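You operate a simulated robot arm through the tools that you are given. There is no shell and no other tool. Be economical: measure what you need, move in short steps, check, and stop when the job is done.

The job below is to be done with a simulated robot arm. You get a single attempt, and the scene is never put back.

JOB
Stand the tag marked "north" from the top of the packing table beside the grey cover. It goes on the side that lies toward x -0.7, y +0.7 (a direction in the base frame), with about 3 cm between them.

It is judged by the outcome, as a careful person would: the job done as asked, and still so three seconds after it is handed in. It fails if anything else is knocked over, pushed out of place, dropped, spilled or broken. A push-on lid holds only when it is set on centred and level and pressed home; a screw cap is set on level and turned clockwise until tight.

ROBOT AND FRAMES
A 7-joint arm with a two-finger parallel gripper, fixed in place. Base frame: the origin is at the foot of the arm, x ahead of it, y to its left, z up; the work surface is at about z = 0. Units: m, rad, N and s.
With the tool pointing down near the work surface it reaches from about 0.24 to 0.62 m from the base axis. Its first joint turns from -1.152 to 1.152 rad. Payload 2.6 kg.
The tool frame sits at the grasp point between the pads (the TCP): z along the fingers, y along the line on which they close. The tips reach 0.03 m beyond it. Largest opening 0.094 m; finger width 0.028, thickness 0.01; the body of the gripper, 0.05 by 0.096 m, starts 0.055 m behind the TCP.
Orientation is that of the tool frame in the base frame, as a unit quaternion [x, y, z, w]. With the fingers straight down and closing along the base's y, the tool's x points along the base's -x, its y along +y and its z along -z.

CONTROLS
- The arm moves only by the tool apply_moves. Its argument "moves" is a list of rows, each an object of numbers (a shift or turn left out is 0, a gripper value left out holds the last): "dx", "dy", "dz": the shift along the tool's x, y, z in m; "twist": the turn about the tool's z in rad. In form: [{"dx": .., "dy": .., "dz": .., "twist": ..}, ...]. A call has 1 to 8 rows; each row is the pose to reach, as a shift and turn from the pose commanded when the call began, along the tool's axes at that moment. "grip" is the closure, from 0 (fully open) to 1 (shut), set as the call begins (left out, the last holds). A row lasts 0.2 s, in which the tool goes at most 0.05 m and 0.15 rad; a call with a longer step from one row to the next is refused whole, and so is a gripper value outside its range. A pose out of reach is approached as far as the arm can. The call stops where the force on the tool passes 40 N (or 10 N more than at its start, if that is more) or the arm is blocked; 0.2 s more then pass. Each finger travels about 0.072 m/s and halts on what it meets, pressing with about 37 N; the grip force reading is that of the motor and also rises with nothing between the fingers. The clock runs only during rows and for 0.2 s after the last one: add rows that repeat a pose to give the fingers time. It gives the time, the measured TCP pose, the force on the tool (base axes), the opening and the grip force at its end, in the units of the frame above (readings bear some noise).
- Cameras (640 x 400 px; columns grow to the right, rows downward): "scene" is fixed at [0.0231, 0.4231, 0.5643]; the picture's right is [-0.87, -0.49, 0.00], its down [-0.28, 0.51, -0.81] and it looks along [0.40, -0.71, -0.58] (base axes); focal length 373 px, centre (320, 200). "wrist" rides on the gripper at [-0.037, 0, -0.058] in the tool frame; the picture's right is [0.00, -1.00, 0.00], its down [0.97, 0.00, -0.24] and it looks along [0.24, 0.00, 0.97] (tool axes); focal length 218 px, centre (320, 200). There is no depth. A picture from a camera that has moved, and an enlarged one, comes with that camera's place and axes in the base frame and with its lens.
- camera(camera): a new picture of that camera. It takes no simulated time.
- zoom(camera, box): a new picture of the part [left, top, right, bottom] of that camera's present view, enlarged. It takes no simulated time.
- sign_off(): hands the job in; it is judged then, once.

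Work in short steps. Places have to be worked out from the pictures, the camera data and where the tool is seen: move nearer, look again, correct. Check each grasp and each placing, and mend what went wrong. You have 90 turns and 38 pictures in all, those below and enlarged ones among them. Open the gripper and draw the arm clear of the work before you hand the job in, unless the task says otherwise; then end with one line.

The tools are called after "Request:" as name(argument=value, ...) on one line, values as JSON. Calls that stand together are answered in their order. apply_moves: Moves the arm, as the interface text tells. Its arguments: {"type":"object","properties":{"moves":{"type":"array"},"grip":{"type":"number"}},"required":["moves"]} The other tools are called the same way: camera (camera) takes a picture; zoom (camera, box) takes an enlarged picture of a part of a camera's view; sign_off () hands the job in.

At the start:

```text
clock: 0.0
tool_pos: [0.3279, -0.0848, 0.2858]
tcp_rot: [0.0, 1.0, 0.0, 0.0]
force: [-0.7, 0.2, 0.8]
grip_width: 0.094
grip_force: 0.1
```

scene: 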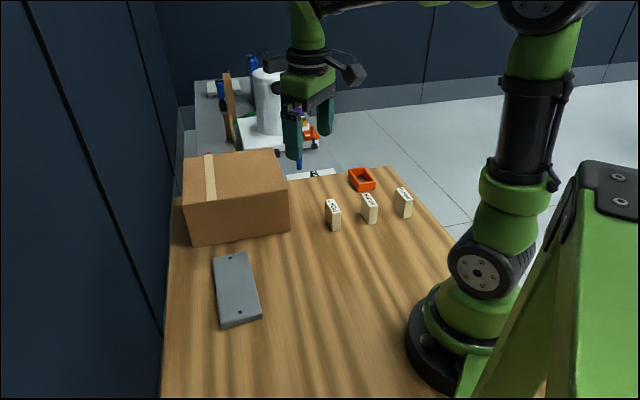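
wrist: 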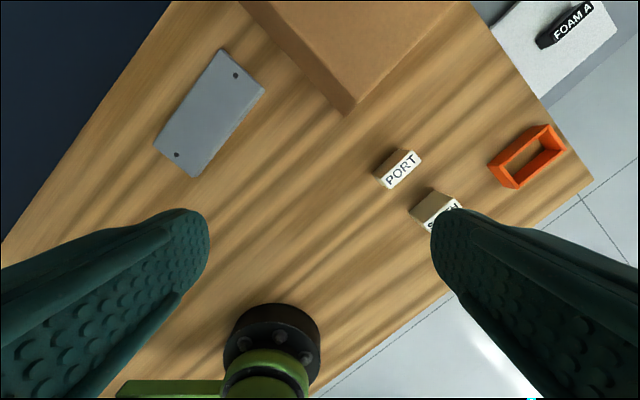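

I'll read the three tags by zooming in from the scene camera.

Request:
zoom(camera="scene", box=[310, 160, 430, 235])

Request:
zoom(camera="scene", box=[170, 140, 330, 340])

```text
5.33 times, centred on (370, 198) of scene
camera zoom: at [0.0231, 0.4231, 0.5643], right [-0.87, -0.49, 0.0], down [-0.28, 0.51, -0.81], along [0.4, -0.71, -0.58], focal length 1987 px, centre (53, 213)
```

zoom: 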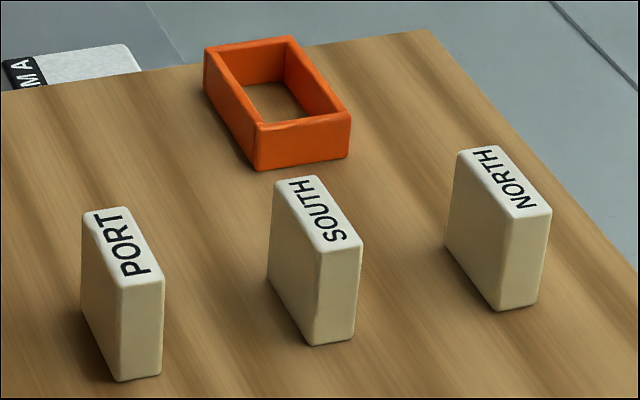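

```text
2.00 times, centred on (250, 240) of scene
camera zoom: at [0.0231, 0.4231, 0.5643], right [-0.87, -0.49, 0.0], down [-0.28, 0.51, -0.81], along [0.4, -0.71, -0.58], focal length 745 px, centre (460, 120)
```

zoom: 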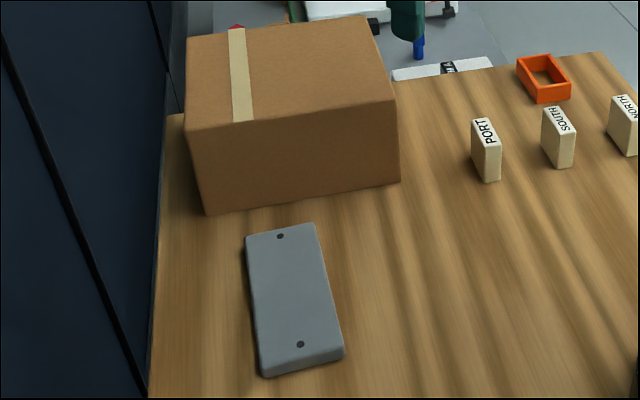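

NORTH is the rightmost tag, standing upright. I estimate its centre at (0.211, -0.330), about 2×5×5 cm, with its long axis along (0.69, -0.72). The end of the cover facing (-0.7, +0.7) is near (0.345, 0.134). I'll move above the tag with the fingers turned to close across its thin side, then look again.

Request:
apply_moves(moves=[{"dx": 0.0195, "dy": -0.0408, "dz": 0.014, "twist": 0.133}, {"dx": 0.039, "dy": -0.0817, "dz": 0.028, "twist": 0.267}, {"dx": 0.0585, "dy": -0.1225, "dz": 0.042, "twist": 0.4}, {"dx": 0.078, "dy": -0.1633, "dz": 0.056, "twist": 0.533}, {"dx": 0.0975, "dy": -0.2042, "dz": 0.07, "twist": 0.667}, {"dx": 0.117, "dy": -0.245, "dz": 0.084, "twist": 0.8}, {"dx": 0.117, "dy": -0.245, "dz": 0.084, "twist": 0.8}], grip=0)

Request:
camera(camera="wrist")

Request:
camera(camera="scene")

```text
clock: 1.6
tool_pos: [0.2082, -0.3298, 0.1997]
tcp_rot: [0.391, 0.92, 0.0, 0.001]
force: [0.7, 0.4, -0.6]
grip_width: 0.094
grip_force: 0.0
```

```text
33 pictures are left
camera wrist: at [0.2336, -0.3579, 0.2583], right [-0.72, -0.7, 0.0], down [-0.68, 0.7, 0.24], along [-0.17, 0.17, -0.97], focal length 218 px, centre (320, 200)
```

wrist: 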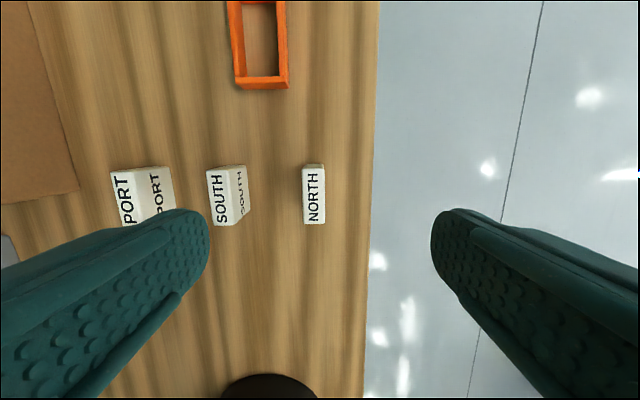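

```text
32 pictures are left
```

scene: 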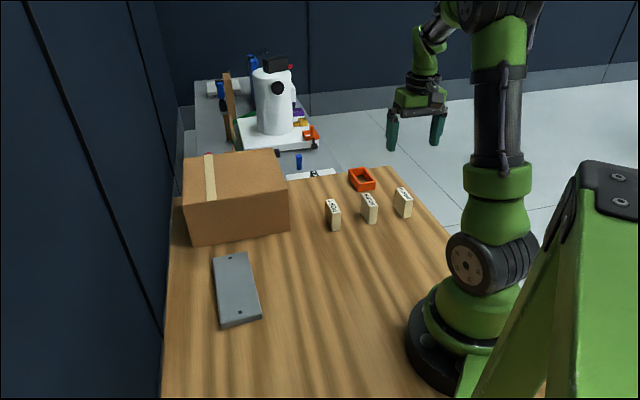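

The tag is lined up with the fingers but sits about 5 mm along +tool y and 7 mm along +tool x from the TCP. I'll correct that while going down to z ≈ 0.10 and check again.

Request:
apply_moves(moves=[{"dx": 0.0035, "dy": 0.003, "dz": 0.04}, {"dx": 0.007, "dy": 0.005, "dz": 0.08}, {"dx": 0.007, "dy": 0.005, "dz": 0.1}, {"dx": 0.007, "dy": 0.005, "dz": 0.1}])

Request:
camera(camera="wrist")

Request:
zoom(camera="scene", box=[310, 120, 470, 240])

```text
clock: 2.6
tool_pos: [0.2086, -0.32, 0.1005]
tcp_rot: [0.39, 0.921, 0.0, 0.0]
force: [0.3, -0.2, 0.7]
grip_width: 0.0941
grip_force: 0.0
```

```text
31 pictures are left
camera wrist: at [0.2339, -0.3483, 0.1581], right [-0.72, -0.7, 0.0], down [-0.68, 0.7, 0.24], along [-0.17, 0.17, -0.97], focal length 218 px, centre (320, 200)
```

wrist: 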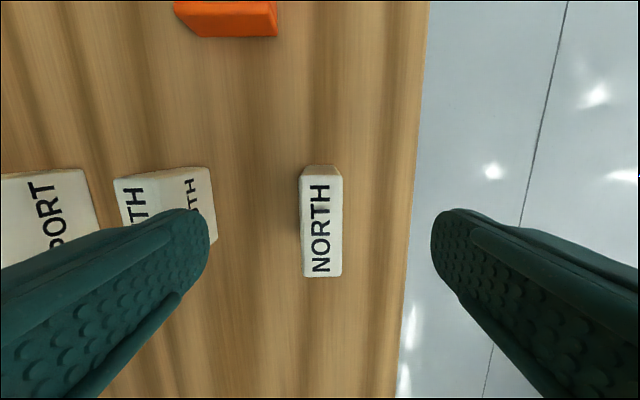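

```text
3.33 times, centred on (390, 180) of scene
camera zoom: at [0.0231, 0.4231, 0.5643], right [-0.87, -0.49, 0.0], down [-0.28, 0.51, -0.81], along [0.4, -0.71, -0.58], focal length 1242 px, centre (87, 267)
```

zoom: 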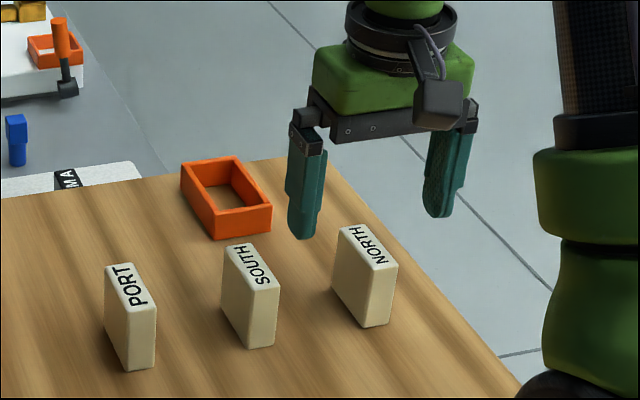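

The tag is centred between the fingers with about 3 mm left along tool x. I'll narrow the opening a little so the left finger keeps clear of SOUTH, then descend to z ≈ 0.036.

Request:
apply_moves(moves=[{"dx": 0.003}, {"dx": 0.003, "dz": 0.02}, {"dx": 0.003, "dz": 0.04}, {"dx": 0.003, "dz": 0.055}, {"dx": 0.003, "dz": 0.0645}, {"dx": 0.003, "dz": 0.0645}], grip=0.3)

Request:
camera(camera="wrist")

```text
clock: 4.0
tool_pos: [0.205, -0.3165, 0.0377]
tcp_rot: [0.39, 0.921, 0.0, 0.0]
force: [-0.9, 1.0, -0.6]
grip_width: 0.0658
grip_force: 0.1
```

```text
29 pictures are left
camera wrist: at [0.2309, -0.3457, 0.0957], right [-0.72, -0.7, 0.0], down [-0.68, 0.7, 0.24], along [-0.17, 0.17, -0.97], focal length 218 px, centre (320, 200)
```

wrist: 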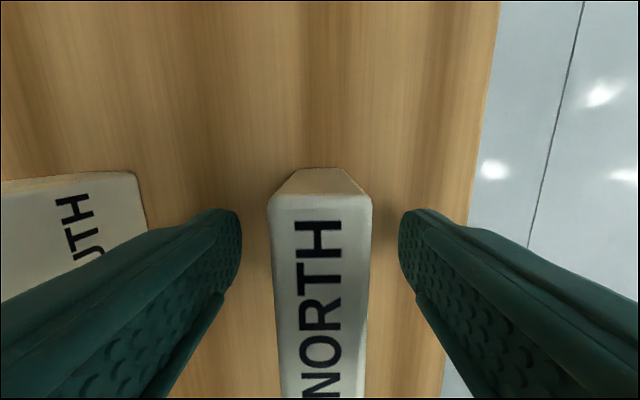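

The tag sits squarely between the fingers, so I'll close on it.

Request:
apply_moves(moves=[{}, {}, {}, {}, {}], grip=1)

```text
clock: 5.2
tool_pos: [0.2065, -0.3177, 0.0375]
tcp_rot: [0.389, 0.921, 0.0, 0.0]
force: [-0.9, -0.9, -0.2]
grip_width: 0.0254
grip_force: 36.8
```

It's gripped at 25 mm with 37 N. I'll lift straight up and take wrist and scene pictures.

Request:
apply_moves(moves=[{"dz": -0.02}, {"dz": -0.06}, {"dz": -0.1}, {"dz": -0.14}, {"dz": -0.14}])

Request:
camera(camera="scene")

Request:
camera(camera="wrist")

```text
clock: 6.4
tool_pos: [0.2075, -0.3193, 0.1752]
tcp_rot: [0.389, 0.921, 0.0, 0.001]
force: [0.0, 0.2, -0.8]
grip_width: 0.0254
grip_force: 36.8
```

```text
28 pictures are left
```

scene: 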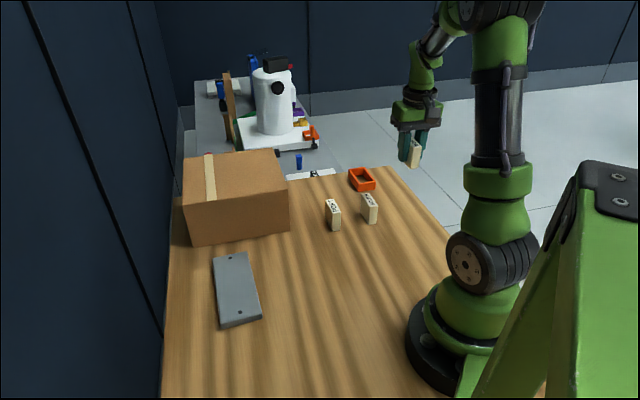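

```text
27 pictures are left
camera wrist: at [0.2327, -0.347, 0.2333], right [-0.72, -0.7, 0.0], down [-0.68, 0.7, 0.24], along [-0.17, 0.17, -0.97], focal length 218 px, centre (320, 200)
```

wrist: 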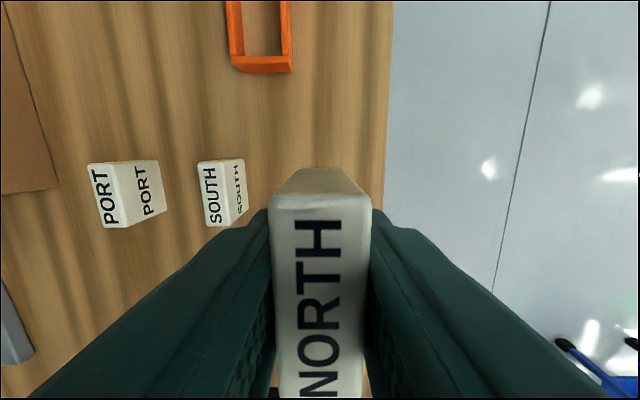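

The tag is held firmly and upright. I'll carry it at z ≈ 0.175 over open table toward the cover in two stretches.

Request:
apply_moves(moves=[{"dx": 0.0236, "dy": 0.0343}, {"dx": 0.0472, "dy": 0.0685}, {"dx": 0.0708, "dy": 0.1028}, {"dx": 0.0943, "dy": 0.137}, {"dx": 0.1179, "dy": 0.1713}, {"dx": 0.1415, "dy": 0.2055}, {"dx": 0.1415, "dy": 0.2055}])

```text
clock: 8.0
tool_pos: [0.2561, -0.0732, 0.1771]
tcp_rot: [0.39, 0.921, 0.0, 0.001]
force: [-0.1, 0.0, -0.6]
grip_width: 0.0254
grip_force: 37.3
```

The first stretch went cleanly. I'll do the second and look from above.

Request:
apply_moves(moves=[{"dx": 0.0236, "dy": 0.0343}, {"dx": 0.0472, "dy": 0.0685}, {"dx": 0.0708, "dy": 0.1028}, {"dx": 0.0943, "dy": 0.137}, {"dx": 0.1179, "dy": 0.1713}, {"dx": 0.1415, "dy": 0.2055}, {"dx": 0.1415, "dy": 0.2055}])

Request:
camera(camera="wrist")

Request:
camera(camera="scene")

```text
clock: 9.6
tool_pos: [0.3024, 0.171, 0.1793]
tcp_rot: [0.389, 0.921, 0.001, 0.0]
force: [-0.4, -0.7, -1.2]
grip_width: 0.0251
grip_force: 36.9
```

```text
26 pictures are left
camera wrist: at [0.3288, 0.1438, 0.2367], right [-0.72, -0.7, 0.0], down [-0.68, 0.7, 0.24], along [-0.17, 0.17, -0.97], focal length 218 px, centre (320, 200)
```

wrist: 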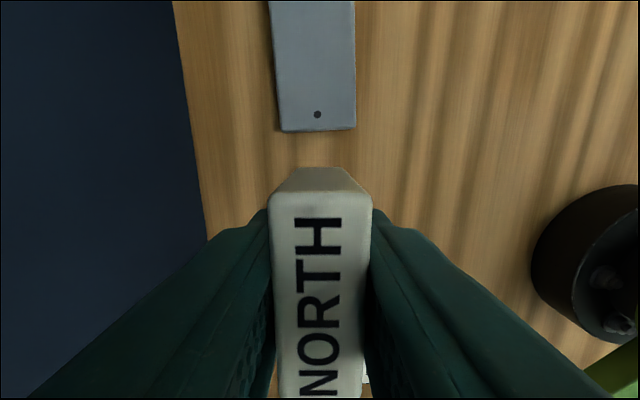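

```text
25 pictures are left
```

scene: 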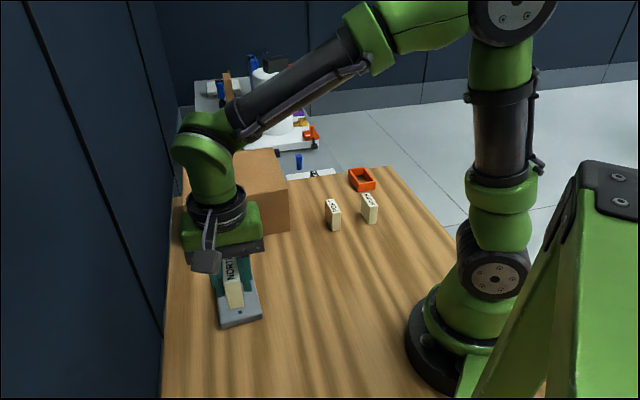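

Seen from above, the cover's near end is about 53 mm behind the TCP, and the tag's face is about 28 mm behind it, so the gap would be about 25 mm. I'll shift +5 mm along tool x and descend to about 15 mm above the table.

Request:
apply_moves(moves=[{"dx": 0.005, "dy": 0.001, "dz": 0.03}, {"dx": 0.005, "dy": 0.001, "dz": 0.07}, {"dx": 0.005, "dy": 0.001, "dz": 0.105}, {"dx": 0.005, "dy": 0.001, "dz": 0.125}, {"dx": 0.005, "dy": 0.001, "dz": 0.125}])

Request:
camera(camera="wrist")

Request:
zoom(camera="scene", box=[150, 220, 310, 360])

```text
clock: 10.8
tool_pos: [0.3008, 0.1751, 0.0511]
tcp_rot: [0.389, 0.921, 0.0, 0.0]
force: [-0.8, 0.0, -1.2]
grip_width: 0.0254
grip_force: 37.0
```

```text
24 pictures are left
camera wrist: at [0.3261, 0.148, 0.1096], right [-0.72, -0.7, 0.0], down [-0.68, 0.7, 0.24], along [-0.17, 0.17, -0.97], focal length 218 px, centre (320, 200)
```

wrist: 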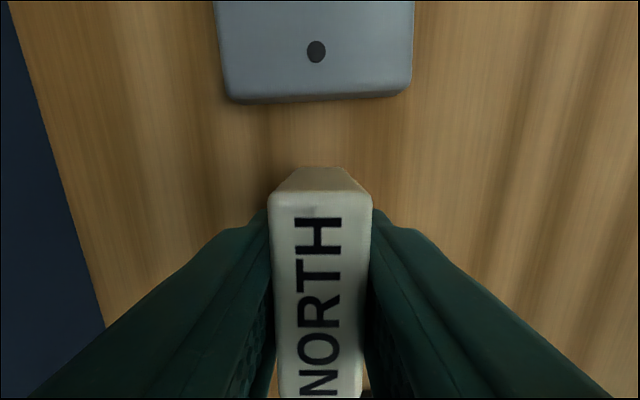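

```text
2.86 times, centred on (230, 290) of scene
camera zoom: at [0.0231, 0.4231, 0.5643], right [-0.87, -0.49, 0.0], down [-0.28, 0.51, -0.81], along [0.4, -0.71, -0.58], focal length 1065 px, centre (577, -57)
```

zoom: 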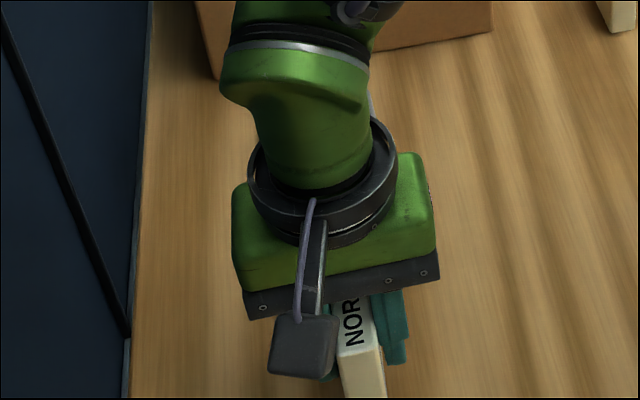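

The gap now measures about 29 mm and the tag is centred on the cover's end. I'll lower the last ~13.5 mm gently.

Request:
apply_moves(moves=[{"dx": 0.001, "dz": 0.006}, {"dx": 0.001, "dz": 0.011}, {"dx": 0.001, "dz": 0.0135}, {"dx": 0.001, "dz": 0.0135}])

```text
clock: 11.8
tool_pos: [0.301, 0.1771, 0.039]
tcp_rot: [0.388, 0.921, 0.0, 0.0]
force: [-0.5, -0.3, -1.1]
grip_width: 0.0254
grip_force: 37.5
```

The reading is z = 0.039 against 0.0375 at the grasp, with no contact force yet. I'll go down another 1.5 mm.

Request:
apply_moves(moves=[{"dz": 0.001}, {"dz": 0.0015}, {"dz": 0.0015}])

```text
clock: 12.6
tool_pos: [0.3002, 0.1766, 0.0374]
tcp_rot: [0.389, 0.921, 0.001, 0.0]
force: [-3.3, -1.7, 7.1]
grip_width: 0.0253
grip_force: 37.3
```

The force shows about 7 N upward, so the tag is on the table. I'll open the fingers moderately; nothing is near them.

Request:
apply_moves(moves=[{}, {}, {}, {}], grip=0.35)

Request:
camera(camera="wrist")

```text
clock: 13.6
tool_pos: [0.3004, 0.1759, 0.0382]
tcp_rot: [0.389, 0.921, 0.001, 0.0]
force: [-0.2, 0.8, -0.5]
grip_width: 0.0612
grip_force: 0.1
```

```text
22 pictures are left
camera wrist: at [0.3262, 0.1489, 0.0955], right [-0.72, -0.7, 0.0], down [-0.68, 0.7, 0.24], along [-0.17, 0.17, -0.97], focal length 218 px, centre (320, 200)
```

wrist: 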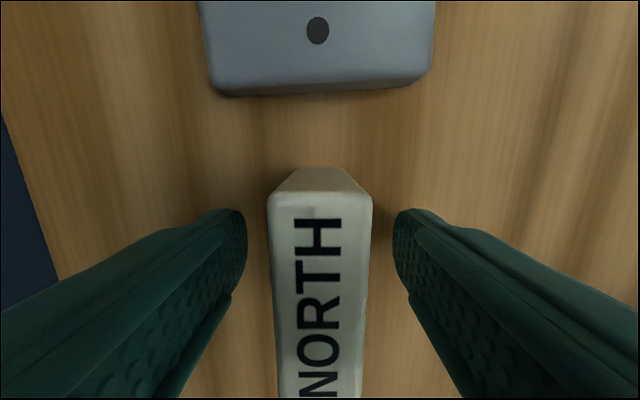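

The tag stands free with both fingers clear and a gap of about 29–30 mm. I'll withdraw straight up and then move back to the side.

Request:
apply_moves(moves=[{"dz": -0.02}, {"dz": -0.06}, {"dz": -0.1}, {"dz": -0.14}, {"dz": -0.14, "dx": -0.02, "dy": -0.04}, {"dz": -0.14, "dx": -0.04, "dy": -0.08}, {"dz": -0.14, "dx": -0.06, "dy": -0.12}, {"dz": -0.14, "dx": -0.08, "dy": -0.16}])

Request:
camera(camera="scene")

Request:
zoom(camera="scene", box=[170, 230, 330, 390])

```text
clock: 15.4
tool_pos: [0.2397, 0.0077, 0.1781]
tcp_rot: [0.389, 0.921, 0.0, 0.0]
force: [-0.2, -0.4, -0.5]
grip_width: 0.0609
grip_force: 0.1
```

```text
21 pictures are left
```

scene: 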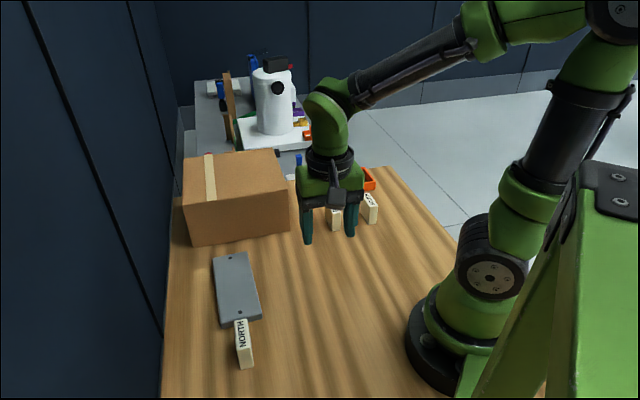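

```text
2.50 times, centred on (250, 310) of scene
camera zoom: at [0.0231, 0.4232, 0.5643], right [-0.87, -0.49, 0.0], down [-0.28, 0.51, -0.81], along [0.4, -0.71, -0.58], focal length 932 px, centre (495, -75)
```

zoom: 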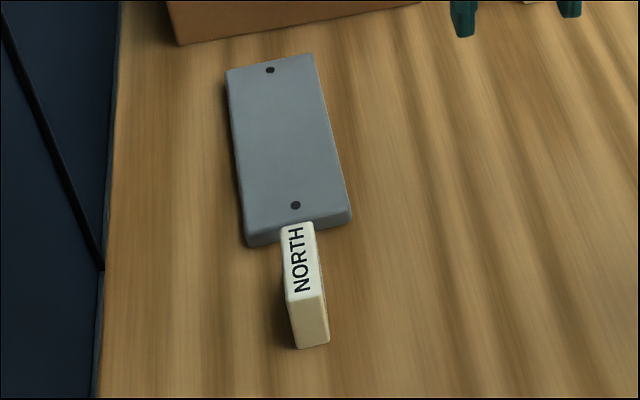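

The tag stands upright off the cover's end, nothing else has moved, and the arm is clear with the gripper open. I'm handing it in.

Request:
sign_off()

```text
The job is handed in.
```

The "north" tag now stands upright beside the grey cover, on its (-0.7, +0.7) side, with a gap of about 3 cm (29 mm by my measurement).
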